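You operate a simulated robot arm through the tools that you are given. There is no shell and no other tool.

Carry out the task below with a simulated robot arm. There is one attempt and no reset: what you move stays moved.

JOB
Fetch the purple notes from the customer side of counter 21 and set it on the top of the sealing table. Put the transfer holder marked "250" from the top of the sealing table on the top of the safe and the transfer holder that says "90" on the customer side of counter 21. Take the brown ledger and put it on the ledge of the tall cupboard. Put the black tea bag from the ledge of the tall cupboard on the desk beside the black hole punch. Open the corner cupboard left door, put the cleaner bottle from the lower shelf of the corner cupboard on the top of the small desk, then shut the door. Lift the copier lid open. Any order will do. Set down upright: transfer holder, cleaner bottle.
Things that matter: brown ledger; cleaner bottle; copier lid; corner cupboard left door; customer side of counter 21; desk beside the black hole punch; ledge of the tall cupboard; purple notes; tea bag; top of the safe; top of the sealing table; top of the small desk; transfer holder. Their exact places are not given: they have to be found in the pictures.

It is judged by the outcome, as a careful person would: the job done as asked, and still so three seconds after it is handed in. It fails if anything else is knocked over, pushed out of place, dropped, spilled or broken. A push-on lid holds only when it is set on centred and level and pressed home; a screw cap is set on level and turned clockwise until tight.

ROBOT AND FRAMES
A 6-joint arm with a two-finger parallel gripper on a trunk, on a base that moves. Base frame: it is fixed to the floor where the robot stands at the start and does not move with it; the origin is under the middle of the robot, x ahead of it, y to its left, z up. Readings come in mm, rad, newtons and seconds.
It reaches about 1313 mm from its shoulder. Its first joint turns from -2.897 to 2.897 rad. Places, roughly: brown ledger [-6750, 250, 1250]; cleaner bottle [-8250, 500, 250]; copier lid [-5300, 8200, 1100]; corner cupboard left door [-8300, 700, 400]; customer side of counter 21 [-1800, 1100, 800]; desk beside the black hole punch (25x30 cm) [-6720, 4300, 760]; ledge of the tall cupboard [-6600, 200, 800]; purple notes [-1750, 500, 750]; tea bag [-7000, 250, 750]; top of the safe [-5700, 0, 1200]; top of the sealing table [-4700, -200, 800]; top of the small desk [-7500, 1500, 800]; transfer holder [-4500, -250, 750]. Payload 3.43 kg.
Tool frame: the origin (TCP) lies between the finger pads and is the grasp point; the fingertips stand 34 mm ahead of it; z points along the fingers, y is the line along which they close. Largest opening 128 mm; finger width 24, thickness 12; the body of the gripper, 48 by 130 mm, starts 96 mm behind the TCP.
Orientation is that of the tool frame in the base frame, as a unit quaternion [x, y, z, w]. With the fingers straight down and closing along the base's y, the tool's x points along the base's -x, its y along +y and its z along -z.

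CONTROLS
- The arm moves only by the tool drive_tool. Its argument "steps" is a list of rows, each a list of 7 numbers: the shift along the base's x, y, z in mm, then the turn, a rotation vector about the base's x, y, z in rad, then the gripper command, from -1 (shut) to 1 (fully open), values between in proportion. In form: [[tx, ty, tz, wx, wy, wz, hand], ...]. A call has 1 to 20 rows; each row is the pose to reach, as a shift and turn from the pose commanded when the call began. Each row takes 0.2 s and may step no farther than 50 mm and 0.15 rad from the row before; otherwise, or with a gripper value out of range, the whole call is refused. Where a pose cannot be reached the arm comes as near as it can. A force on the tool above 40 N (or 10 N above the force at the start of the call, whichever is more), or a blocked arm, ends the call early, and 0.2 s more pass. The fingers move at their own pace (about 153 mm/s each) and stop on an object; they squeeze with about 43 N. The grip force told is the motor's: it shows also when the fingers shut on nothing. Time passes only in rows, and 0.2 s behind the last, so rows that repeat a pose let the fingers close. The reply holds the time, the measured pose of the TCP, the force on the tool along the base axes, the opening and the grip force, in the units named above and with some noise, with the torque about the TCP (base axes, N m) and any sound that the robot's microphone picked up.
- Cameras (640 x 400 px; columns grow to the right, rows downward): "scene" is now at [174.6, 209.4, 1228.7]; the picture's right is [-0.13, -0.99, 0.00], its down [-0.22, 0.03, -0.98] and it looks along [0.97, -0.12, -0.22] (base axes); focal length 296 px, centre (320, 200). "wrist" rides on the gripper at [76, -11, -160] in the tool frame; the picture's right is [0.15, 0.99, 0.00], its down [-0.88, 0.13, -0.46] and it looks along [-0.45, 0.07, 0.89] (tool axes); focal length 234 px, centre (320, 200).
- camera(camera): a new picture of that camera. No time passes.
- roll_base(legs): drives the robot by 1 to 6 legs, each [ahead, left, turn to the left] in mm, mm and rad, along the robot's own axes; the way and the turn of a leg run together, so that a leg with both is an arc; at most 1500 mm and 3.142 rad a leg. The arm and the cameras ride along, it lands a little off, and it stops where it bumps. It gives what a move gives.
- turn_head(pan, tilt): turns the head with the scene camera to pan (to the left, within 2.496 rad either way) and tilt (down, from -0.506 to 1.204), counted from straight ahead of the robot. It gives what a move gives.
- measure_at(camera, pixels): for up to 12 pixels [column, row] of the newest picture of that camera ("zoom" is the newest enlarged one), the place [x, y, z] in the base frame of the surface seen there, good to about 3 mm, but the place of the scene camera against the robot may be out by one fixed shift of up to 12 mm in any direction. No time passes.
- enlarge(camera, box): a new picture of the part [left, top, right, bottom] of that camera's present view, enlarged. No time passes.
- sign_off(): hands the job in; it is judged then, once.

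Unless the task says otherwise, let go and move clear before handing in.

The tools are called after "Call:" by a JSON object that holds its "method" and its "body". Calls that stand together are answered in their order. drive_tool: Moves the arm, as the interface text tells. Its arguments: {"type":"object","properties":{"steps":{"type":"array"}},"required":["steps"]} The other tools are called the same way: roll_base (legs) drives the base; turn_head (pan, tilt) turns the head that bears the scene camera; camera (camera) takes a picture; measure_at (camera, pixels) gives the place of the surface under pixels of a picture; enlarge (camera, box) takes an enlarged picture of a part of a camera's view; sign_off () hands the job in.

At the start:

```text
time: 0.0
tool_pos: [766.8, 27.5, 1107.3]
ee_rot: [0.0, 1.0, 0.001, 0.0]
ft_force: [-0.6, 0.8, 1.1]
moment: [0.0, 0.0, 0.0]
width: 127.9
gripper_force: 0.0
robot x, y, heading: [-1.5, -0.8, -0.002]
head pan, tilt (commanded): [-0.127, 0.222]
```

scene: 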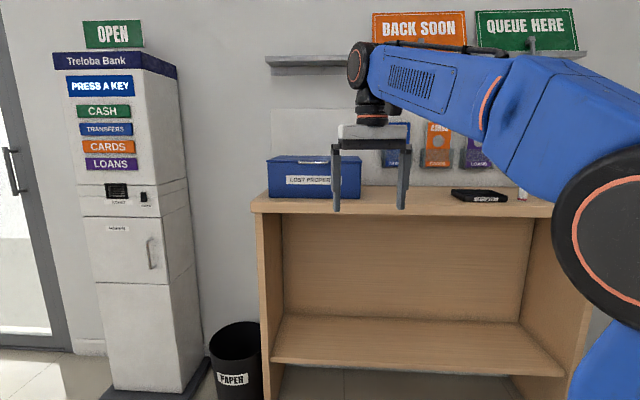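
wrist: 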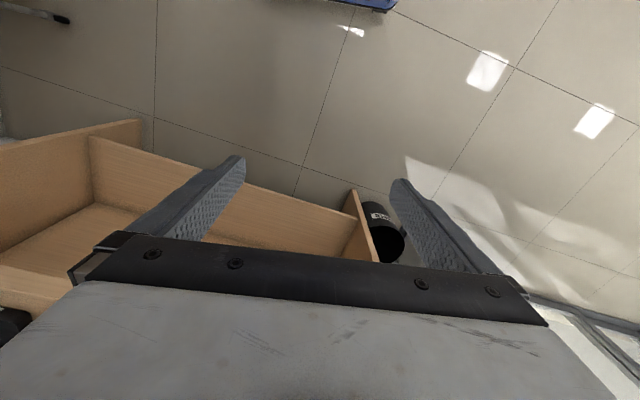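

The scene picture shows a wall with a shelf unit and a bank kiosk ahead, while all the job places lie behind me (negative x). I'll turn the head to look back first.

Call:
{"method": "turn_head", "body": {"pan": 2.4, "tilt": 0.25}}

Call:
{"method": "camera", "body": {"camera": "scene"}}

```text
time: 2.3
tool_pos: [767.0, 26.8, 1107.2]
ee_rot: [0.0, 1.0, 0.001, 0.0]
ft_force: [0.1, 0.9, -0.4]
moment: [-0.02, 0.02, -0.02]
width: 128.0
gripper_force: 0.1
robot x, y, heading: [-1.0, 0.6, -0.002]
head pan, tilt (commanded): [2.4, 0.25]
```

```text
taken
```

scene: 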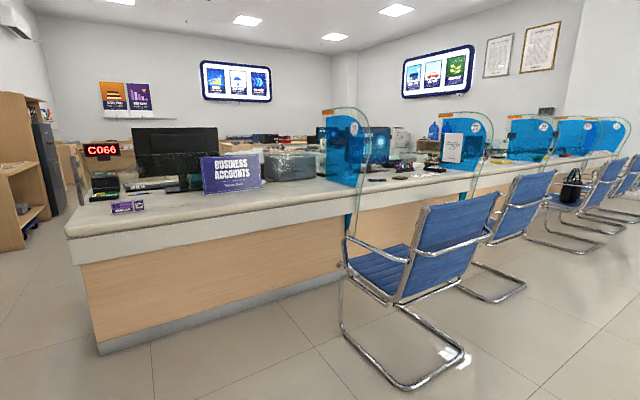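

The counter runs away from me, with a small purple item at about (127,206) and chairs in front of it. I'll measure key points and pan further for the other side.

Call:
{"method": "measure_at", "body": {"camera": "scene", "pixels": [[127, 206], [70, 228], [100, 350], [250, 195], [450, 180], [180, 215], [380, 190], [40, 230], [15, 180], [60, 180], [240, 210], [330, 200]]}}

Call:
{"method": "enlarge", "body": {"camera": "scene", "box": [60, 100, 380, 300]}}

Call:
{"method": "turn_head", "body": {"pan": -2.45, "tilt": 0.25}}

Call:
{"method": "camera", "body": {"camera": "scene"}}

```text
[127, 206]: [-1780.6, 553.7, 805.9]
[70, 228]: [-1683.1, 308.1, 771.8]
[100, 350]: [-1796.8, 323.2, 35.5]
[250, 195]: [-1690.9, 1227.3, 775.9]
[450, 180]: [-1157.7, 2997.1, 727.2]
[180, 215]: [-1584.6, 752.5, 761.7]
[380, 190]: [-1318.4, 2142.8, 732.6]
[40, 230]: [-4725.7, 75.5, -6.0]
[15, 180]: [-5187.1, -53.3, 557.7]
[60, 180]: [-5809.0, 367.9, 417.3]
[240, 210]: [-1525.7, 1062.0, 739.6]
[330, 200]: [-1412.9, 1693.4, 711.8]
```

```text
2.00 times, centred on (220, 200) of scene
```

zoom: 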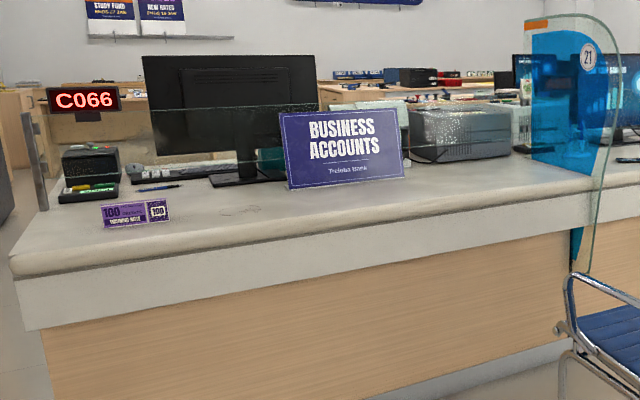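

```text
time: 6.1
tool_pos: [766.4, 27.2, 1107.6]
ee_rot: [-0.001, 1.0, 0.0, 0.0]
ft_force: [-0.3, 0.2, -0.7]
moment: [0.04, 0.02, 0.0]
width: 128.2
gripper_force: 0.2
robot x, y, heading: [-3.6, -0.1, -0.002]
head pan, tilt (commanded): [-2.45, 0.25]
```

```text
taken
```

scene: 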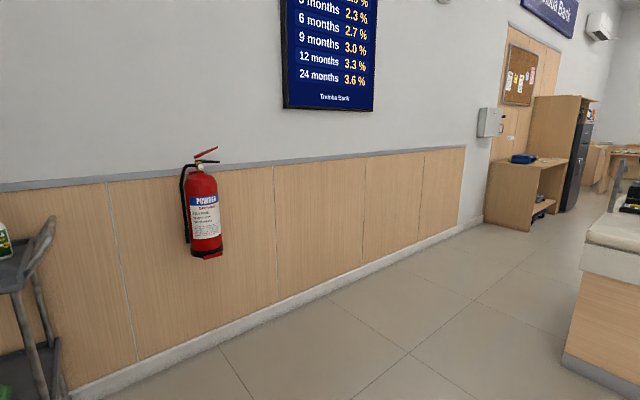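

The picture shows the passage between the counter end (right) and the wall, with a table and cabinet beyond at (530,170). I'll measure the layout of that passage.

Call:
{"method": "measure_at", "body": {"camera": "scene", "pixels": [[525, 158], [500, 215], [530, 228], [540, 130], [575, 200], [585, 130], [600, 220], [470, 228], [220, 345], [575, 360], [35, 330], [490, 125]]}}

Call:
{"method": "enlarge", "body": {"camera": "scene", "box": [460, 80, 640, 240]}}

```text
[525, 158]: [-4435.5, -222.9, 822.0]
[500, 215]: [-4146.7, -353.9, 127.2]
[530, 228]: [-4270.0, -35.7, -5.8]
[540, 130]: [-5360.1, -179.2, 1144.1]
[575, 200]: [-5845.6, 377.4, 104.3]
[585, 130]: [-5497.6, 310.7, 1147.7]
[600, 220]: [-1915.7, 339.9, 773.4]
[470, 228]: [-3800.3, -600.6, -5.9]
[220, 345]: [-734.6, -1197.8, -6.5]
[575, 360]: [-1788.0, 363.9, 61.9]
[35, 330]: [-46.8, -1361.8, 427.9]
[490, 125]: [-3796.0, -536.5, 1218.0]
```

```text
2.50 times, centred on (550, 160) of scene
```

zoom: 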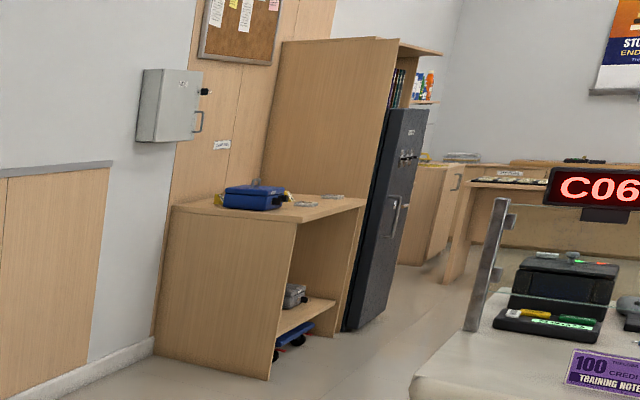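

The room is turned about 0.19 rad against my base frame: the wall and counter run along (-0.98, 0.19). Before turning I'll check my left and right for obstacles.

Call:
{"method": "turn_head", "body": {"pan": 1.3, "tilt": 0.4}}

Call:
{"method": "camera", "body": {"camera": "scene"}}

Call:
{"method": "measure_at", "body": {"camera": "scene", "pixels": [[100, 350], [320, 350], [500, 350], [320, 250], [560, 250], [600, 330], [200, 300], [400, 300]]}}

Call:
{"method": "turn_head", "body": {"pan": -1.3, "tilt": 0.4}}

Call:
{"method": "camera", "body": {"camera": "scene"}}

Call:
{"method": "measure_at", "body": {"camera": "scene", "pixels": [[100, 350], [320, 350], [500, 350], [320, 250], [560, 250], [600, 330], [200, 300], [400, 300]]}}

```text
time: 9.2
tool_pos: [766.6, 26.1, 1107.7]
ee_rot: [0.0, 1.0, 0.0, 0.0]
ft_force: [1.1, -0.6, -0.4]
moment: [-0.01, -0.04, -0.03]
width: 128.1
gripper_force: 0.0
robot x, y, heading: [-5.3, -2.0, -0.001]
head pan, tilt (commanded): [1.3, 0.4]
```

```text
taken
```

scene: 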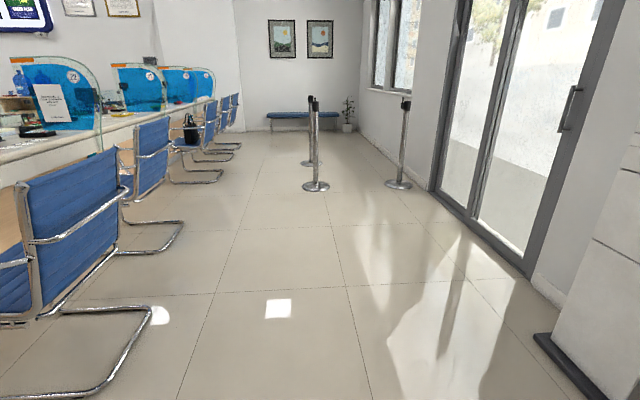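

```text
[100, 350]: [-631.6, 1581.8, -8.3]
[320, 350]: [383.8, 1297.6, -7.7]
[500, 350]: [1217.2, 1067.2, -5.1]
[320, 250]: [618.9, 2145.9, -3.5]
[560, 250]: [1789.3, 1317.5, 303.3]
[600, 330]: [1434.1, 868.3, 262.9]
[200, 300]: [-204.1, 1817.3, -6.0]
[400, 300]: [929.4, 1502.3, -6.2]
```

```text
time: 11.5
tool_pos: [766.9, 28.0, 1107.5]
ee_rot: [0.0, 1.0, 0.0, 0.0]
ft_force: [0.5, 0.1, -0.4]
moment: [0.01, 0.04, -0.01]
width: 128.1
gripper_force: 0.1
robot x, y, heading: [4.5, 1.6, 0.002]
head pan, tilt (commanded): [-1.3, 0.4]
```

```text
taken
```

scene: 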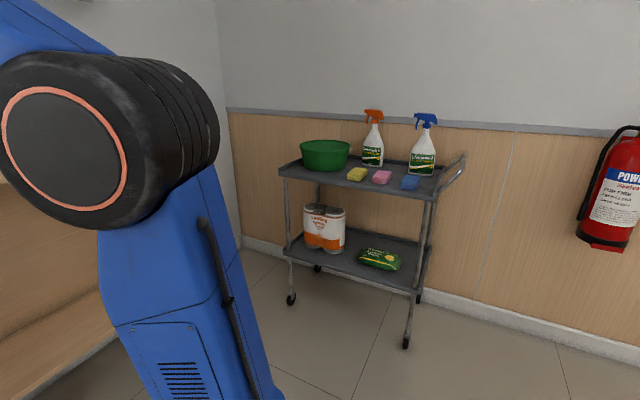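

```text
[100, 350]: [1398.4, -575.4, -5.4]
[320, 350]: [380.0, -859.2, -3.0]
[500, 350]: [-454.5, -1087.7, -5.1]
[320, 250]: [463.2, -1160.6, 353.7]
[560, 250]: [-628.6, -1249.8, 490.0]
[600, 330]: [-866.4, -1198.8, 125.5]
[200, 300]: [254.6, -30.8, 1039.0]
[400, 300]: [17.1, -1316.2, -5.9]
```

My left is clear (floor at (320,350) etc., kiosk about 1.6 m off) and the trolley is on my right, so I'll turn left in place to face the counter.

Call:
{"method": "roll_base", "body": {"legs": [[0, 0, 2.95]]}}

Call:
{"method": "turn_head", "body": {"pan": 0.0, "tilt": 0.4}}

Call:
{"method": "camera", "body": {"camera": "scene"}}

```text
time: 19.0
tool_pos: [-762.8, 83.2, 1105.4]
ee_rot: [0.997, -0.072, 0.0, 0.0]
ft_force: [0.0, 0.9, -0.5]
moment: [-0.01, -0.02, 0.02]
width: 128.0
gripper_force: 0.0
robot x, y, heading: [-0.4, -2.4, 2.996]
head pan, tilt (commanded): [-1.3, 0.4]
```

```text
time: 20.4
tool_pos: [-762.7, 82.8, 1106.3]
ee_rot: [0.997, -0.072, 0.001, 0.0]
ft_force: [-0.4, -0.6, 0.1]
moment: [0.0, -0.03, 0.01]
width: 128.2
gripper_force: 0.1
robot x, y, heading: [-1.0, -1.5, 2.993]
head pan, tilt (commanded): [0.0, 0.4]
```

```text
taken
```

scene: 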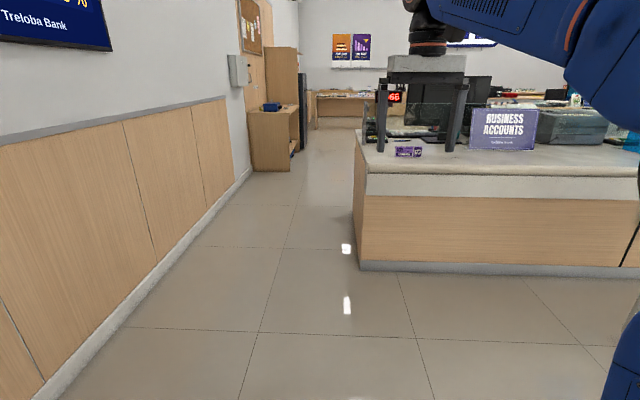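

The counter end and the small purple "100" item at about (408,152) are visible next to the BUSINESS ACCOUNTS sign. I'll enlarge it and measure its shape.

Call:
{"method": "enlarge", "body": {"camera": "scene", "box": [340, 70, 600, 200]}}

Call:
{"method": "measure_at", "body": {"camera": "scene", "pixels": [[398, 154], [408, 152], [419, 152], [408, 148], [408, 157], [408, 162], [470, 160], [365, 160], [505, 152], [400, 125], [450, 140], [580, 130]]}}

```text
2.46 times, centred on (470, 135) of scene
```

zoom: 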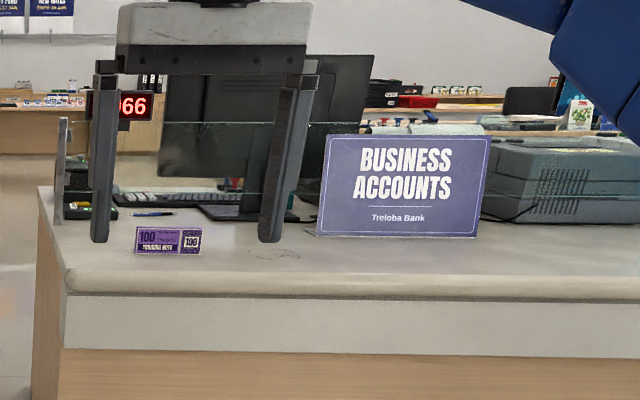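

```text
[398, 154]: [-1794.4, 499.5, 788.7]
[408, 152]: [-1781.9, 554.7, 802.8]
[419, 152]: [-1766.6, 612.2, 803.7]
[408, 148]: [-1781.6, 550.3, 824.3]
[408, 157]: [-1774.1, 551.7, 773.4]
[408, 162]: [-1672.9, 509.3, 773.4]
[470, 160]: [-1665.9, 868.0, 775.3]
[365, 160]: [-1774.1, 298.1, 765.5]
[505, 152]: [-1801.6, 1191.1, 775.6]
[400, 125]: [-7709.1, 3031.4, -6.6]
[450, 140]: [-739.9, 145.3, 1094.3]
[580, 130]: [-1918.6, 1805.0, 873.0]
```

The item stands on edge: about 140 mm along the counter, from z≈773 to 826, at roughly (-1780,555). I'll measure the glass partition post and monitor heights before driving closer.

Call:
{"method": "measure_at", "body": {"camera": "zoom", "pixels": [[62, 125], [60, 190], [50, 210], [200, 125], [200, 215], [260, 125], [310, 130], [400, 150], [75, 150], [150, 212], [160, 240], [190, 240]]}}

```text
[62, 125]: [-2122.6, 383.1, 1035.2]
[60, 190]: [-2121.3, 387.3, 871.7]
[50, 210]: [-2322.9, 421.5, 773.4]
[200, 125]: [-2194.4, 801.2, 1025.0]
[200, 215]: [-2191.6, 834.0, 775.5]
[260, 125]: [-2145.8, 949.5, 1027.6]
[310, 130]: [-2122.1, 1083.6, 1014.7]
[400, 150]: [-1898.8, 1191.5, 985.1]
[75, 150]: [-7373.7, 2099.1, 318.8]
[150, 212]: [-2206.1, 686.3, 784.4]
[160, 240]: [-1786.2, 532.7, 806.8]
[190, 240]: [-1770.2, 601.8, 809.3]
```

The glass partition stands about 300 mm behind the notes (post at (-2122,383), top z≈1040), so the customer strip is free for a top grasp. I'll straighten up and drive closer with the tool staying high.

Call:
{"method": "roll_base", "body": {"legs": [[0, 0, -0.045], [950, -230, 0]]}}

Call:
{"method": "camera", "body": {"camera": "scene"}}

Call:
{"method": "camera", "body": {"camera": "wrist"}}

```text
time: 26.0
tool_pos: [-1663.6, 544.1, 1106.6]
ee_rot: [0.995, -0.101, -0.001, 0.0]
ft_force: [0.3, -0.1, 0.7]
moment: [-0.02, 0.01, 0.02]
width: 127.8
gripper_force: 0.1
robot x, y, heading: [-909.2, 418.1, 2.933]
head pan, tilt (commanded): [0.0, 0.4]
```

```text
taken
```

scene: 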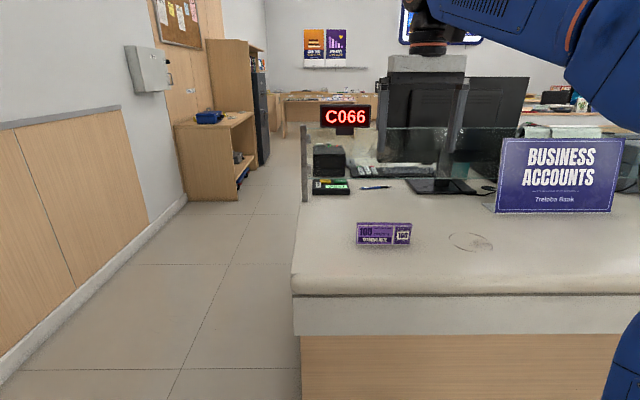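

```text
taken
```

wrist: 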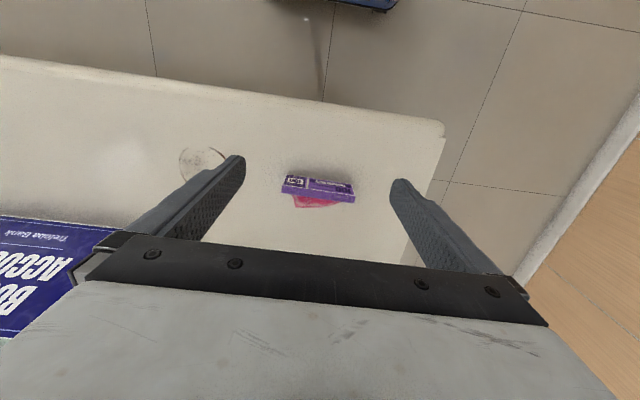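

The wrist picture shows the purple bundle near (318,188) with something pink behind it. I'll enlarge for detail and measure with the wrist camera.

Call:
{"method": "enlarge", "body": {"camera": "wrist", "box": [240, 140, 400, 240]}}

Call:
{"method": "enlarge", "body": {"camera": "scene", "box": [320, 190, 480, 290]}}

Call:
{"method": "measure_at", "body": {"camera": "wrist", "pixels": [[285, 185], [318, 188], [350, 193], [300, 180], [345, 185], [290, 178], [353, 188], [320, 200], [318, 206], [318, 170], [200, 160], [250, 190]]}}

```text
4.00 times, centred on (320, 190) of wrist
```

zoom: 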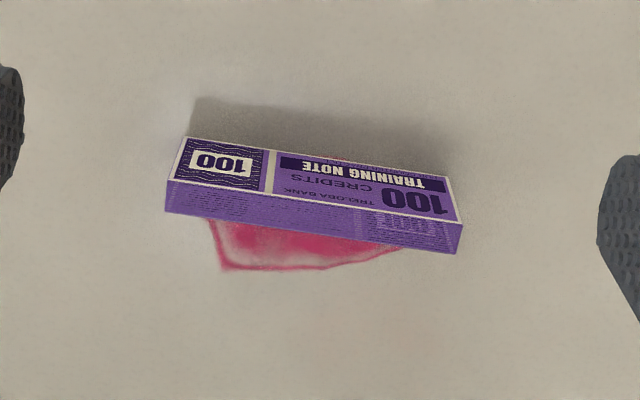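

```text
4.00 times, centred on (400, 240) of scene
```

zoom: 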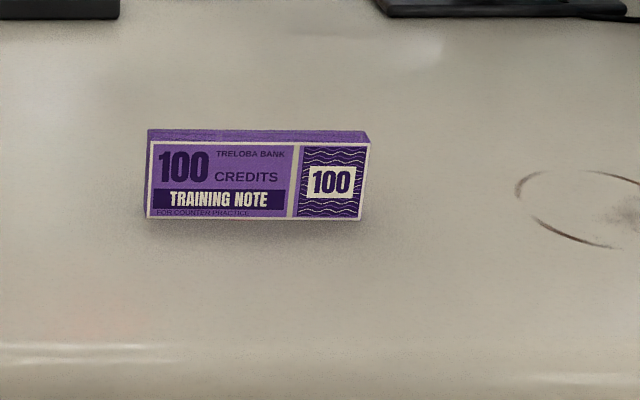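

```text
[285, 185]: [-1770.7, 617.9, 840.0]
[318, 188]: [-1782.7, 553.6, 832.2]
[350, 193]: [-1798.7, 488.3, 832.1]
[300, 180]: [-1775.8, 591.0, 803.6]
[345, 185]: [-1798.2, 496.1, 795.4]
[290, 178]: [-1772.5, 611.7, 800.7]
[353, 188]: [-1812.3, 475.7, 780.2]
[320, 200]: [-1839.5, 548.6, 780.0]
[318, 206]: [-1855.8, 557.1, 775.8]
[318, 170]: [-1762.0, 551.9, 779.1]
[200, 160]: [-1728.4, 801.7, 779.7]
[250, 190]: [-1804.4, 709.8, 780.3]
```

The bundle's top runs from (-1771,618) to (-1799,488) at z≈836, and the counter is z≈780 by the wrist camera; the pink patch is just a stain. I'll turn the hand 90° so the fingers close across the bundle and go above it.

Call:
{"method": "drive_tool", "body": {"steps": [[-10, 1, -12, 0, 0, 0.13, 1], [-20, 2, -24, 0, 0, 0.26, 1], [-30, 2, -36, 0, 0, 0.39, 1], [-40, 3, -48, 0, 0, 0.52, 1], [-50, 4, -60, 0, 0, 0.65, 1], [-60, 5, -72, 0, 0, 0.78, 1], [-71, 5, -84, 0, 0, 0.91, 1], [-81, 6, -96, 0, 0, 1.04, 1], [-91, 7, -108, 0, 0, 1.17, 1], [-101, 8, -120, 0, 0, 1.3, 1], [-111, 8, -132, 0, 0, 1.43, 1], [-121, 9, -144, 0, 0, 1.56, 1], [-121, 9, -144, 0, 0, 1.56, 1]]}}

Call:
{"method": "camera", "body": {"camera": "wrist"}}

Call:
{"method": "camera", "body": {"camera": "scene"}}

```text
time: 28.8
tool_pos: [-1784.8, 553.2, 962.3]
ee_rot: [0.778, 0.629, 0.0, 0.0]
ft_force: [-0.8, -0.4, 0.1]
moment: [0.05, 0.02, 0.02]
width: 128.0
gripper_force: 0.0
robot x, y, heading: [-908.9, 418.6, 2.938]
head pan, tilt (commanded): [0.0, 0.4]
```

```text
taken
```

wrist: 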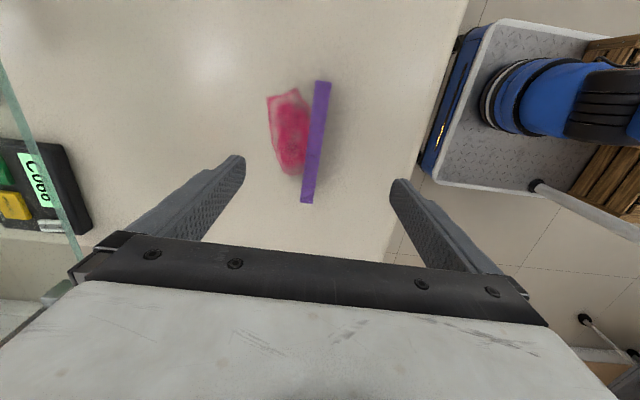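

```text
taken
```

scene: 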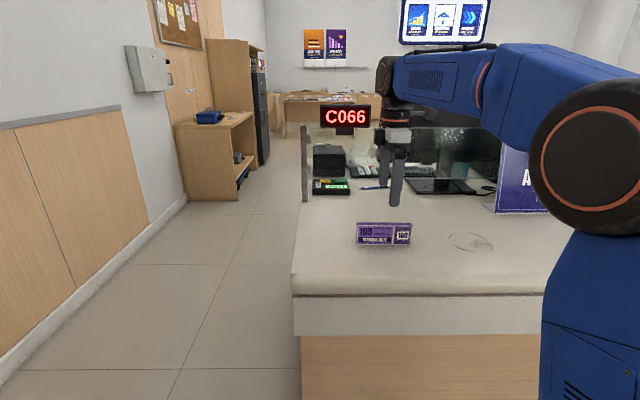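

The wrist picture shows the purple bundle's top edge between the fingers, from (322,82) to (307,200). I'll measure it to refine centring.

Call:
{"method": "measure_at", "body": {"camera": "wrist", "pixels": [[322, 85], [315, 140], [308, 198], [316, 100], [327, 100], [304, 185], [313, 185], [290, 110], [285, 160], [350, 140], [400, 120], [470, 100]]}}

```text
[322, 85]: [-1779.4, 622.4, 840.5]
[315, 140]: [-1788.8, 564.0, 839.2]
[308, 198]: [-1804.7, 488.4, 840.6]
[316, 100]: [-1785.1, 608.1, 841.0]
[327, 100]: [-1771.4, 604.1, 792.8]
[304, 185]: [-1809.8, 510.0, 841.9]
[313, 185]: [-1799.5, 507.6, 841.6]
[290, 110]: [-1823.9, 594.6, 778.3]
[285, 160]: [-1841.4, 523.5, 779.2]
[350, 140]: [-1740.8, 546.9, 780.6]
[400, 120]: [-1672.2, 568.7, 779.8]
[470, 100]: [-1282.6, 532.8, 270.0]
```

Bundle centre is about (-1791,555), top z 840.5, counter 779.5. I'll lower to TCP z≈820 and close the fingers.

Call:
{"method": "drive_tool", "body": {"steps": [[-6, 2, -30, 0, 0, 0.02, 1], [-6, 2, -60, 0, 0, 0.02, 1], [-6, 2, -90, 0, 0, 0.02, 1], [-6, 2, -115, 0, 0, 0.02, 1], [-6, 2, -130, 0, 0, 0.02, 1], [-6, 2, -142, 0, 0, 0.02, 1], [-6, 2, -142, 0, 0, 0.02, 0], [-6, 2, -142, 0, 0, 0.02, -1], [-6, 2, -142, 0, 0, 0.02, -1], [-6, 2, -142, 0, 0, 0.02, -1], [-6, 2, -142, 0, 0, 0.02, -1]]}}

Call:
{"method": "camera", "body": {"camera": "wrist"}}

```text
time: 31.2
tool_pos: [-1791.4, 558.2, 820.6]
ee_rot: [0.771, 0.636, 0.0, -0.001]
ft_force: [-0.2, -0.1, -0.7]
moment: [-0.01, 0.02, -0.03]
width: 17.4
gripper_force: 43.0
robot x, y, heading: [-908.4, 419.8, 2.936]
head pan, tilt (commanded): [0.0, 0.4]
```

```text
taken
```

wrist: 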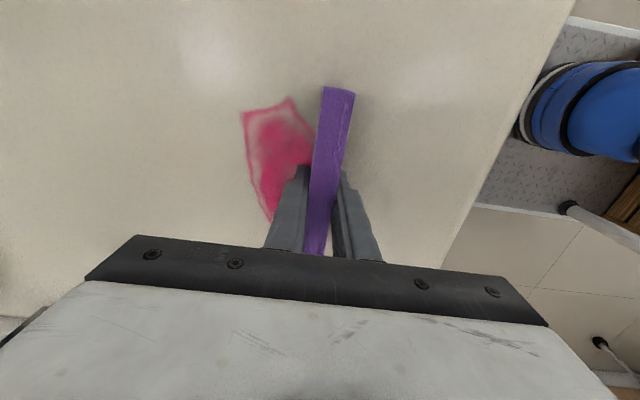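

The grip holds at 17.4 mm with 43 N. I'll lift straight up and draw the arm back a little, then check the base footprint.

Call:
{"method": "drive_tool", "body": {"steps": [[0, 0, 20, 0, 0, 0, -1], [0, 0, 60, 0, 0, 0, -1], [0, 0, 100, 0, 0, 0, -1], [0, 0, 145, 0, 0, 0, -1], [0, 0, 190, 0, 0, 0, -1], [0, 0, 235, 0, 0, 0, -1], [20, -4, 275, 0, 0, 0, -1], [60, -12, 300, 0, 0, 0, -1], [108, -22, 300, 0, 0, 0, -1], [156, -32, 300, 0, 0, 0, -1], [204, -42, 300, 0, 0, 0, -1]]}}

Call:
{"method": "turn_head", "body": {"pan": 0.0, "tilt": 1.2}}

Call:
{"method": "camera", "body": {"camera": "scene"}}

Call:
{"method": "measure_at", "body": {"camera": "scene", "pixels": [[100, 380], [200, 380], [320, 380], [450, 380], [600, 380], [320, 300], [200, 300], [450, 300]]}}

```text
time: 33.6
tool_pos: [-1588.0, 514.3, 1120.5]
ee_rot: [0.772, 0.635, 0.001, 0.001]
ft_force: [-1.0, 0.3, -2.2]
moment: [0.03, -0.12, -0.03]
width: 17.6
gripper_force: 43.4
robot x, y, heading: [-905.6, 416.1, 2.938]
head pan, tilt (commanded): [0.0, 0.4]
```

```text
time: 34.7
tool_pos: [-1587.0, 512.4, 1120.2]
ee_rot: [0.772, 0.636, -0.001, 0.0]
ft_force: [0.4, 0.4, -1.1]
moment: [0.01, 0.0, 0.02]
width: 17.5
gripper_force: 42.9
robot x, y, heading: [-907.7, 414.0, 2.937]
head pan, tilt (commanded): [0.0, 1.201]
```

```text
taken
```

scene: 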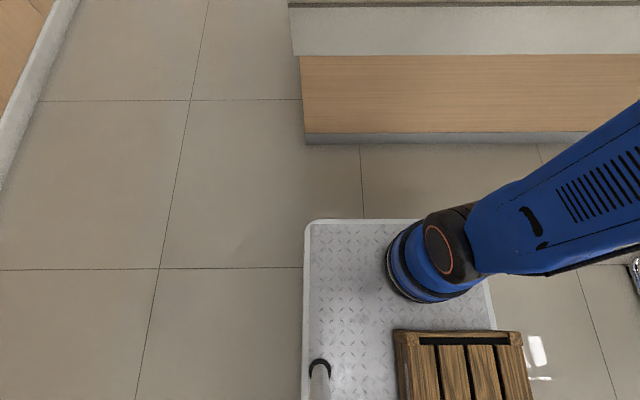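

```text
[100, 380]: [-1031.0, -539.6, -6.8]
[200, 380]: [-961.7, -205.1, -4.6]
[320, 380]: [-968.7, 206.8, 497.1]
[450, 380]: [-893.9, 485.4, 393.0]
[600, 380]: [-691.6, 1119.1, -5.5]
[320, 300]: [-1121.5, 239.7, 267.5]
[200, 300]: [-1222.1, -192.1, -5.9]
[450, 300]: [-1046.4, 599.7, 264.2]
```

The base plate is visible: front-left corner near (310,224). I'll measure its edges to know my footprint.

Call:
{"method": "measure_at", "body": {"camera": "scene", "pixels": [[312, 226], [370, 224], [308, 390], [490, 300], [492, 315], [440, 250], [400, 340], [400, 380], [525, 380], [315, 270]]}}

Call:
{"method": "turn_head", "body": {"pan": 1.2, "tilt": 0.4}}

Call:
{"method": "camera", "body": {"camera": "scene"}}

```text
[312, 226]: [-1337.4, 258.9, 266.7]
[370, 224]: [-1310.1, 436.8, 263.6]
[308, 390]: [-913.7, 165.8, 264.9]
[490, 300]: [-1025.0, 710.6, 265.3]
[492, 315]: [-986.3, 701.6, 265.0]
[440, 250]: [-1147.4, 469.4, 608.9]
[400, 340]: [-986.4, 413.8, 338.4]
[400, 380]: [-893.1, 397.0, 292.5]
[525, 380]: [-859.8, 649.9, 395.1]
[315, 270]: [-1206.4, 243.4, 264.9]
```

```text
time: 36.1
tool_pos: [-1587.5, 514.1, 1121.0]
ee_rot: [0.772, 0.636, 0.0, 0.001]
ft_force: [0.0, 0.0, -1.3]
moment: [-0.03, 0.01, -0.02]
width: 17.4
gripper_force: 43.5
robot x, y, heading: [-908.7, 418.7, 2.941]
head pan, tilt (commanded): [1.201, 0.4]
```

```text
taken
```

scene: 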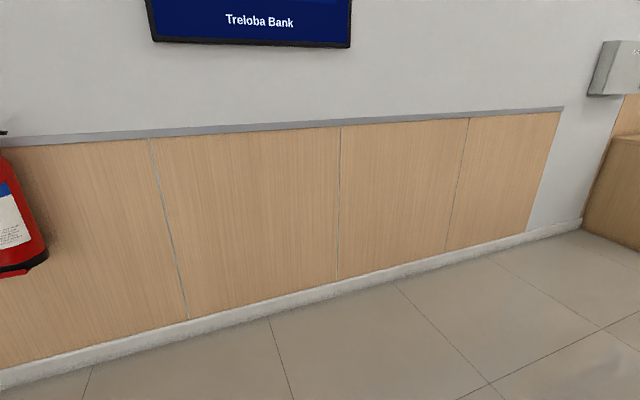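

The base is about 780 x 520 mm (front edge 390 mm ahead of my origin). The corridor is clear, so I'll strafe left off the counter and drive west up to short of the sealing table.

Call:
{"method": "roll_base", "body": {"legs": [[0, 850, 0.01], [1200, 0, 0], [1100, 0, 0]]}}

Call:
{"method": "turn_head", "body": {"pan": 0.2, "tilt": 0.35}}

Call:
{"method": "camera", "body": {"camera": "scene"}}

```text
time: 51.6
tool_pos: [-4007.1, 182.2, 1121.1]
ee_rot: [0.78, 0.626, 0.0, 0.0]
ft_force: [-0.1, -0.3, -0.6]
moment: [-0.03, 0.0, -0.01]
width: 17.3
gripper_force: 43.1
robot x, y, heading: [-3331.2, 69.9, 2.913]
head pan, tilt (commanded): [1.201, 0.4]
```

```text
time: 52.9
tool_pos: [-4006.6, 183.2, 1121.5]
ee_rot: [0.779, 0.627, 0.001, 0.001]
ft_force: [0.7, 0.0, -1.2]
moment: [0.02, 0.01, -0.01]
width: 17.5
gripper_force: 42.8
robot x, y, heading: [-3330.8, 70.6, 2.914]
head pan, tilt (commanded): [0.201, 0.351]
```

```text
taken
```

scene: 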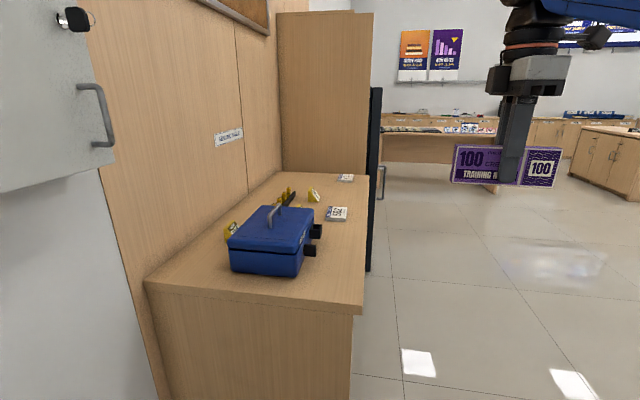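

I'm next to the sealing table now; it bears a blue cash box, small labelled pieces at (336,213), (345,178) and yellow things. I'll enlarge this.

Call:
{"method": "enlarge", "body": {"camera": "scene", "box": [200, 150, 400, 290]}}

Call:
{"method": "measure_at", "body": {"camera": "scene", "pixels": [[150, 283], [360, 312], [366, 180], [336, 213], [345, 178], [314, 196], [232, 229], [275, 230], [320, 100], [375, 200], [290, 195], [360, 250]]}}

```text
2.86 times, centred on (300, 220) of scene
```

zoom: 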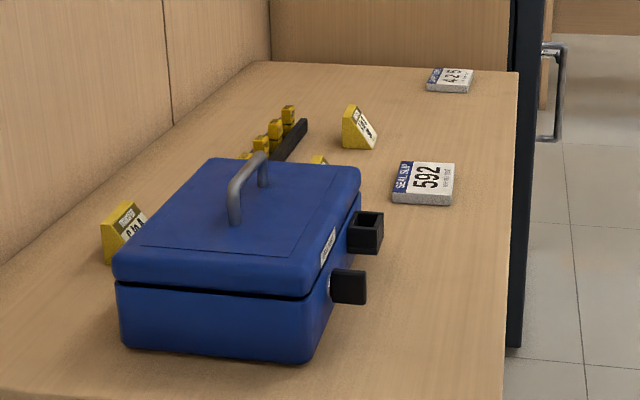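

```text
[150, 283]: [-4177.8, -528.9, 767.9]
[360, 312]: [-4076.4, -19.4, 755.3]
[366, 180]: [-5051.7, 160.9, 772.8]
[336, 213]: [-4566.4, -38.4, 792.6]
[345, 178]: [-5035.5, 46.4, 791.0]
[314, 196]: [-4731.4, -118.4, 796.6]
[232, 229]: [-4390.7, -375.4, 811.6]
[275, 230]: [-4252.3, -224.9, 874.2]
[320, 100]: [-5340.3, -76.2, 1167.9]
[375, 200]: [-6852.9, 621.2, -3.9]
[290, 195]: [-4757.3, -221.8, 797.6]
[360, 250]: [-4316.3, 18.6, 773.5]
```

The table top spans roughly u 4000–5000 with front edge near v=-800. The yellow labelled wedges could be the holders. I'll check the free floor to my right and ahead before moving in front of the table.

Call:
{"method": "turn_head", "body": {"pan": -0.6, "tilt": 0.35}}

Call:
{"method": "camera", "body": {"camera": "scene"}}

Call:
{"method": "measure_at", "body": {"camera": "scene", "pixels": [[100, 200], [200, 200], [300, 200], [320, 300], [450, 300], [550, 250], [620, 300], [400, 180]]}}

```text
time: 54.0
tool_pos: [-4006.8, 182.0, 1119.6]
ee_rot: [0.78, 0.626, 0.001, 0.0]
ft_force: [-0.4, 0.8, -1.5]
moment: [0.02, 0.02, 0.01]
width: 17.6
gripper_force: 43.0
robot x, y, heading: [-3328.3, 71.7, 2.916]
head pan, tilt (commanded): [-0.6, 0.351]
```

```text
taken
```

scene: 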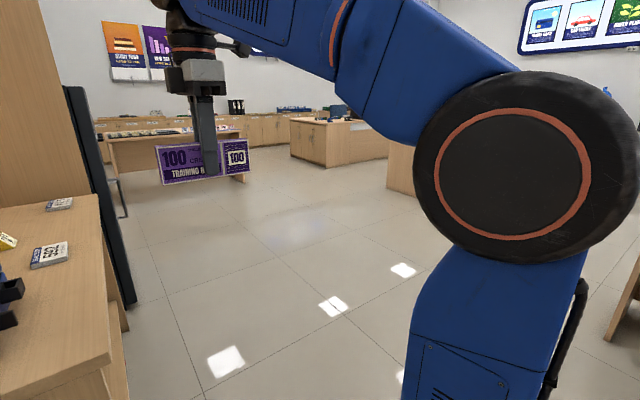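

```text
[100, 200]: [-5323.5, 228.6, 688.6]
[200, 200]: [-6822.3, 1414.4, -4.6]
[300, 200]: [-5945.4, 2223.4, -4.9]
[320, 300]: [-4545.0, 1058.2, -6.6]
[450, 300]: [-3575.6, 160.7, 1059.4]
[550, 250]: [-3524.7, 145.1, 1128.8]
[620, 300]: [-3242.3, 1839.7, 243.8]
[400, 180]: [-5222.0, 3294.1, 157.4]
```

The floor ahead is free. I'll strafe right, drive ahead to in front of the table and turn left to face it.

Call:
{"method": "roll_base", "body": {"legs": [[0, -240, 0.036], [1120, 0, 0], [0, 0, 1.53]]}}

Call:
{"method": "turn_head", "body": {"pan": 0.0, "tilt": 0.6}}

Call:
{"method": "camera", "body": {"camera": "scene"}}

Call:
{"method": "camera", "body": {"camera": "wrist"}}

```text
time: 64.8
tool_pos: [-4465.5, -154.5, 1121.1]
ee_rot: [0.106, 0.994, 0.0, 0.0]
ft_force: [0.0, -0.3, -2.0]
moment: [0.03, 0.0, -0.02]
width: 17.5
gripper_force: 43.1
robot x, y, heading: [-4356.1, 521.5, -1.794]
head pan, tilt (commanded): [-0.6, 0.351]
```

```text
time: 65.8
tool_pos: [-4465.1, -154.4, 1121.5]
ee_rot: [0.105, 0.994, 0.0, 0.001]
ft_force: [0.1, -0.2, -2.3]
moment: [0.0, 0.01, -0.02]
width: 17.4
gripper_force: 43.0
robot x, y, heading: [-4355.8, 525.3, -1.789]
head pan, tilt (commanded): [0.0, 0.6]
```

```text
taken
```

scene: 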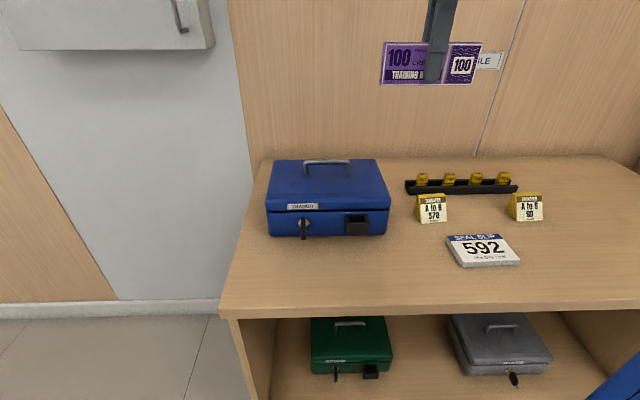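

```text
taken
```

wrist: 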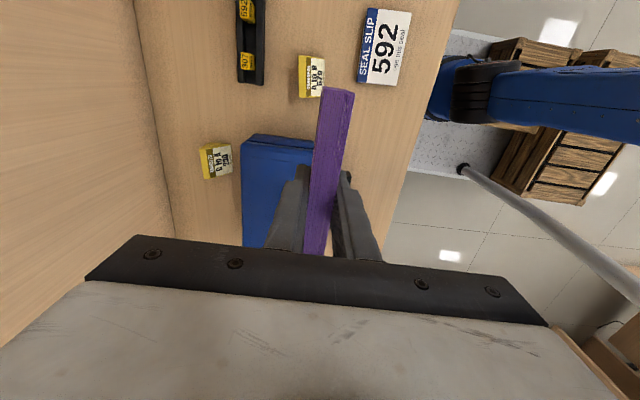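

In front of me are the cash box and yellow wedge holders at (433,208) and (526,207), plus a black rack and seal slip 592. I'll enlarge to read the labels.

Call:
{"method": "enlarge", "body": {"camera": "scene", "box": [390, 150, 560, 270]}}

Call:
{"method": "enlarge", "body": {"camera": "wrist", "box": [180, 0, 420, 190]}}

Call:
{"method": "turn_head", "body": {"pan": -0.6, "tilt": 0.6}}

Call:
{"method": "camera", "body": {"camera": "scene"}}

```text
3.33 times, centred on (475, 210) of scene
```

zoom: 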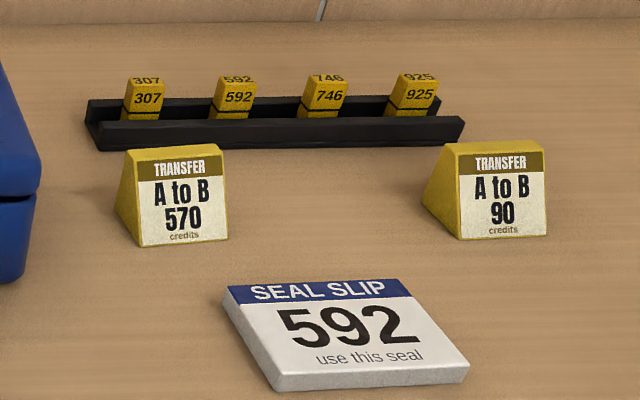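

```text
2.11 times, centred on (300, 95) of wrist
```

zoom: 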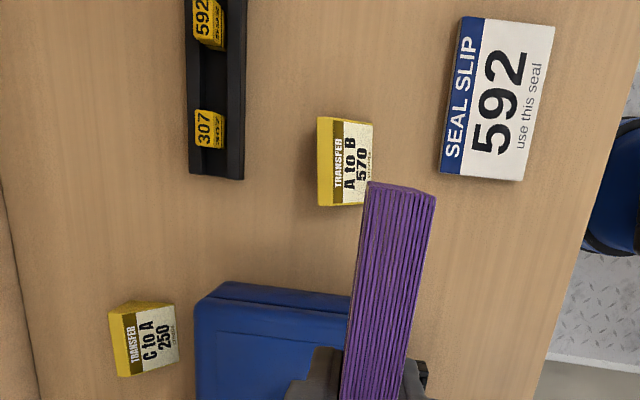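

```text
time: 66.8
tool_pos: [-4465.9, -155.2, 1121.7]
ee_rot: [0.105, 0.994, 0.001, 0.001]
ft_force: [-0.3, 0.0, -1.9]
moment: [0.02, 0.0, 0.01]
width: 17.5
gripper_force: 43.2
robot x, y, heading: [-4355.5, 525.1, -1.794]
head pan, tilt (commanded): [-0.6, 0.6]
```

```text
taken
```

scene: 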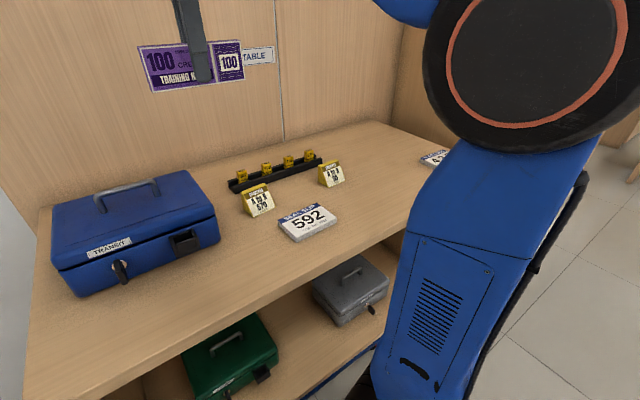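

I read "A to B 570", "A to B 90" on the right, and "C to A 250" behind the cash box. I'll strafe right so I can stand the notes on the free area right of holder 90.

Call:
{"method": "roll_base", "body": {"legs": [[0, -440, 0.03]]}}

Call:
{"method": "turn_head", "body": {"pan": -0.1, "tilt": 0.6}}

Call:
{"method": "camera", "body": {"camera": "scene"}}

Call:
{"method": "camera", "body": {"camera": "wrist"}}

```text
time: 69.5
tool_pos: [-4891.2, -62.7, 1120.2]
ee_rot: [0.097, 0.995, 0.001, 0.001]
ft_force: [0.0, -0.1, -1.4]
moment: [-0.01, 0.0, -0.03]
width: 17.5
gripper_force: 43.1
robot x, y, heading: [-4792.0, 619.2, -1.773]
head pan, tilt (commanded): [-0.6, 0.6]
```

```text
time: 70.5
tool_pos: [-4891.6, -62.2, 1120.5]
ee_rot: [0.097, 0.995, 0.0, 0.0]
ft_force: [0.0, -0.2, -1.6]
moment: [-0.05, 0.0, 0.01]
width: 17.4
gripper_force: 43.4
robot x, y, heading: [-4789.7, 617.1, -1.774]
head pan, tilt (commanded): [-0.099, 0.6]
```

```text
taken
```

scene: 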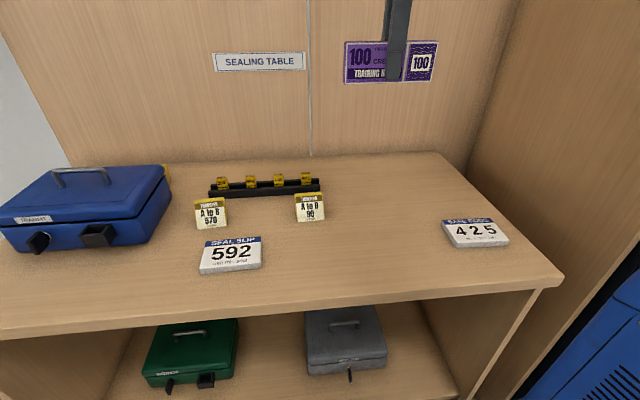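

```text
taken
```

wrist: 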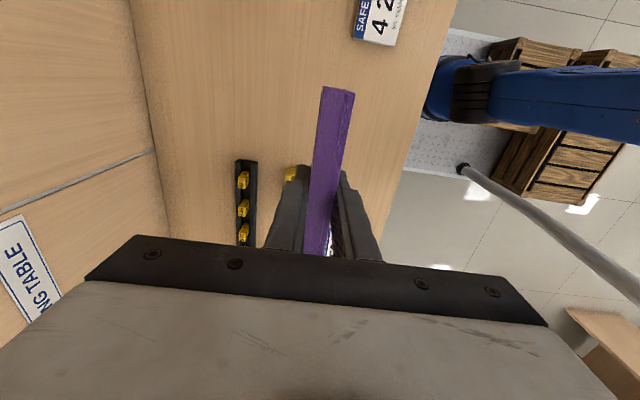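

The free area between holder 90 and slip 425 is at about (385,200) in the scene picture. I'll measure its surroundings.

Call:
{"method": "measure_at", "body": {"camera": "scene", "pixels": [[385, 200], [325, 220], [296, 218], [310, 197], [443, 222], [448, 246], [322, 185], [440, 155], [555, 275], [385, 240]]}}

Call:
{"method": "measure_at", "body": {"camera": "wrist", "pixels": [[300, 80], [280, 60], [400, 130], [355, 30], [352, 20], [245, 165], [262, 130], [200, 60], [290, 168], [290, 180], [360, 80]]}}

```text
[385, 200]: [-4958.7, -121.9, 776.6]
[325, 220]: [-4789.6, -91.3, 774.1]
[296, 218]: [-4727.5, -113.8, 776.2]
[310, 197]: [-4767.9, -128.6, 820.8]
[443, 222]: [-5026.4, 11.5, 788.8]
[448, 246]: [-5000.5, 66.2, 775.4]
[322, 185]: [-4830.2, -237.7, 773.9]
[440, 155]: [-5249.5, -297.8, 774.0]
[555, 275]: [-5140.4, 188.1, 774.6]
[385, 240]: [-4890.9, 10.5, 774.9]
```

```text
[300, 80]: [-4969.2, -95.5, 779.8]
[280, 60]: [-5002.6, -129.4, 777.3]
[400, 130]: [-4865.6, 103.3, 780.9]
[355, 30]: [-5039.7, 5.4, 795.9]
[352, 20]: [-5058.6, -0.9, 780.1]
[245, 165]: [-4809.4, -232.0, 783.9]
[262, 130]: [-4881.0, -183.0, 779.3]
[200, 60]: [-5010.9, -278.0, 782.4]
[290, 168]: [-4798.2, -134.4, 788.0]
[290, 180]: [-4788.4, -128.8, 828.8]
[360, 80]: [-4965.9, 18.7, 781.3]
```

The table is at z≈780 and the notes' bottom hangs 41 mm below the TCP. I'll lower the notes to centre (-4935,-130), stopping just at contact height.

Call:
{"method": "drive_tool", "body": {"steps": [[-22, -34, -20, 0, 0, 0, -1], [-44, -68, -50, 0, 0, 0, -1], [-44, -68, -95, 0, 0, 0, -1], [-44, -68, -140, 0, 0, 0, -1], [-44, -68, -185, 0, 0, 0, -1], [-44, -68, -230, 0, 0, 0, -1], [-44, -68, -265, 0, 0, 0, -1], [-44, -68, -285, 0, 0, 0, -1], [-44, -68, -294, 0, 0, 0, -1], [-44, -68, -297, 0, 0, 0, -1], [-44, -68, -299, 0, 0, 0, -1], [-44, -68, -300, 0, 0, 0, -1]]}}

Call:
{"method": "camera", "body": {"camera": "scene"}}

```text
refused: row 2 steps farther than a row can; nothing moved
```

```text
taken
```

scene: 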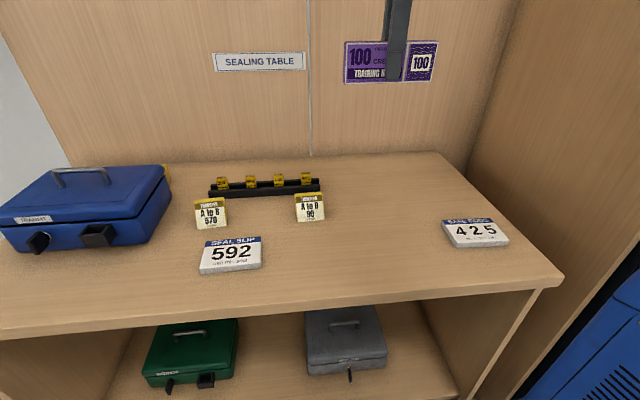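

The call was refused because one row stepped just over 50 mm; nothing moved. I'll resend with smaller steps.

Call:
{"method": "drive_tool", "body": {"steps": [[-22, -34, -20, 0, 0, 0, -1], [-44, -68, -40, 0, 0, 0, -1], [-44, -68, -85, 0, 0, 0, -1], [-44, -68, -130, 0, 0, 0, -1], [-44, -68, -175, 0, 0, 0, -1], [-44, -68, -220, 0, 0, 0, -1], [-44, -68, -260, 0, 0, 0, -1], [-44, -68, -282, 0, 0, 0, -1], [-44, -68, -293, 0, 0, 0, -1], [-44, -68, -297, 0, 0, 0, -1], [-44, -68, -299, 0, 0, 0, -1], [-44, -68, -300, 0, 0, 0, -1]]}}

Call:
{"method": "camera", "body": {"camera": "scene"}}

```text
time: 73.1
tool_pos: [-4934.5, -131.4, 820.2]
ee_rot: [0.097, 0.995, 0.0, 0.0]
ft_force: [0.1, 0.6, 2.6]
moment: [0.03, -0.14, 0.02]
width: 17.3
gripper_force: 42.8
robot x, y, heading: [-4793.6, 615.4, -1.779]
head pan, tilt (commanded): [-0.099, 0.6]
```

```text
taken
```

scene: 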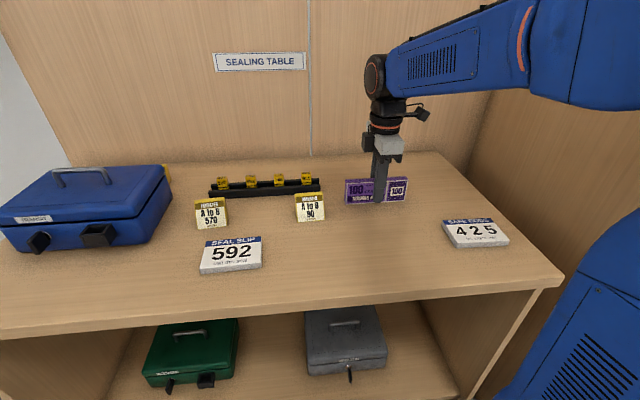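

A light upward force (2.6 N against -1.5 N before) shows the notes have touched the table. I'll open the fingers and rise.

Call:
{"method": "drive_tool", "body": {"steps": [[0, 0, 0, 0, 0, 0, -0.6], [0, 0, 0, 0, 0, 0, -0.2], [0, 0, 0, 0, 0, 0, -0.1], [0, 0, 10, 0, 0, 0, -0.1], [0, 0, 40, 0, 0, 0, -0.1], [0, 0, 80, 0, 0, 0, -0.1], [0, 0, 120, 0, 0, 0, 0], [0, 0, 160, 0, 0, 0, 0]]}}

Call:
{"method": "camera", "body": {"camera": "scene"}}

Call:
{"method": "camera", "body": {"camera": "wrist"}}

```text
time: 74.9
tool_pos: [-4935.6, -129.5, 980.4]
ee_rot: [0.097, 0.995, -0.001, 0.0]
ft_force: [-0.6, 0.3, -1.1]
moment: [-0.01, -0.01, 0.02]
width: 64.1
gripper_force: 0.1
robot x, y, heading: [-4792.9, 616.7, -1.774]
head pan, tilt (commanded): [-0.099, 0.6]
```

```text
taken
```

scene: 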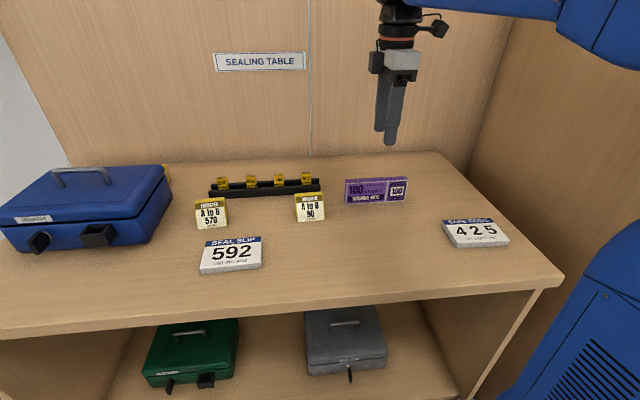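

```text
taken
```

wrist: 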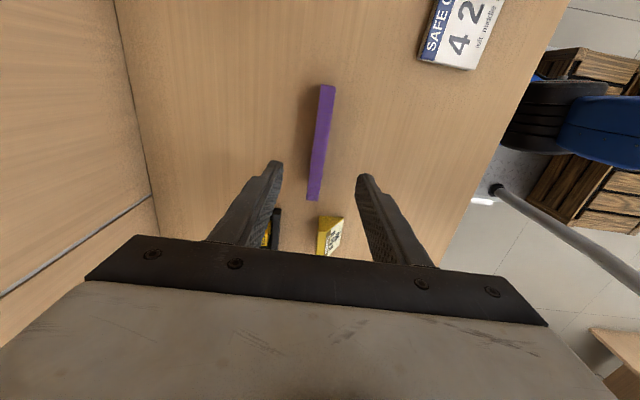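

The notes stand on the table by themselves. Next I'll turn the hand back by 90° and go above holder 90, around (-4765,-115).

Call:
{"method": "drive_tool", "body": {"steps": [[14, 1, 5, 0, 0, -0.131, 0], [28, 3, 10, 0, 0, -0.262, 0], [42, 4, 15, 0, 0, -0.393, 0.2], [57, 5, 20, 0, 0, -0.523, 0.4], [71, 6, 20, 0, 0, -0.654, 0.6], [85, 8, 20, 0, 0, -0.785, 0.8], [99, 9, 20, 0, 0, -0.916, 1], [113, 10, 20, 0, 0, -1.047, 1], [127, 11, 20, 0, 0, -1.178, 1], [142, 13, 20, 0, 0, -1.309, 1], [156, 14, 20, 0, 0, -1.44, 1], [170, 15, 20, 0, 0, -1.57, 1], [170, 15, 20, 0, 0, -1.57, 1]]}}

Call:
{"method": "camera", "body": {"camera": "wrist"}}

Call:
{"method": "camera", "body": {"camera": "scene"}}

```text
time: 77.7
tool_pos: [-4765.2, -115.4, 999.9]
ee_rot: [0.772, 0.635, 0.001, 0.0]
ft_force: [0.2, -0.2, 0.9]
moment: [0.03, -0.01, 0.01]
width: 128.2
gripper_force: 0.1
robot x, y, heading: [-4794.3, 616.6, -1.772]
head pan, tilt (commanded): [-0.099, 0.6]
```

```text
taken
```

wrist: 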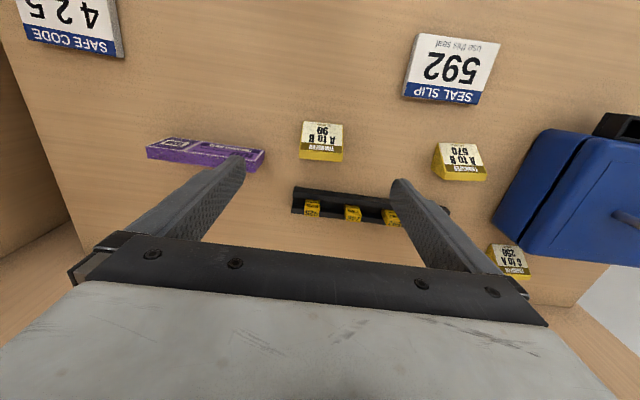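

```text
taken
```

scene: 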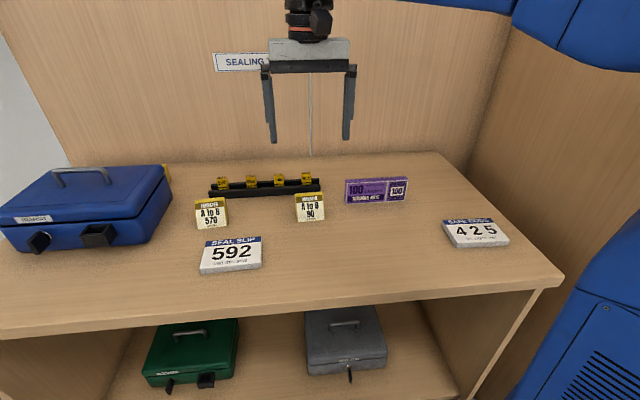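

Holder 90 is at about (322,140) in the wrist picture, between the fingers. I'll measure its corners and neighbours.

Call:
{"method": "enlarge", "body": {"camera": "wrist", "box": [260, 90, 400, 230]}}

Call:
{"method": "measure_at", "body": {"camera": "wrist", "pixels": [[305, 124], [341, 126], [301, 150], [341, 153], [302, 156], [341, 160], [322, 140], [322, 153], [322, 115], [252, 160], [310, 195], [296, 205]]}}

```text
2.86 times, centred on (330, 160) of wrist
```

zoom: 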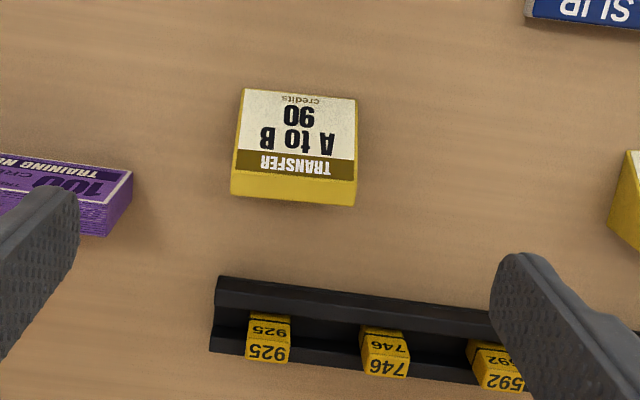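

```text
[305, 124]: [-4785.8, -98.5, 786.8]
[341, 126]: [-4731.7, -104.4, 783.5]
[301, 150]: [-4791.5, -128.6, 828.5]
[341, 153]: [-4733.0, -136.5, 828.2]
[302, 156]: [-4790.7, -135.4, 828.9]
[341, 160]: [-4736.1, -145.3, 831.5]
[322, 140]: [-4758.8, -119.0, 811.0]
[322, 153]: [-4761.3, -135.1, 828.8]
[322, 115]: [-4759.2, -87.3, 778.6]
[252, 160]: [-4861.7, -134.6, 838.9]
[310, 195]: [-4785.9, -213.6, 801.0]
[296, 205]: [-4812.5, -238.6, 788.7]
```

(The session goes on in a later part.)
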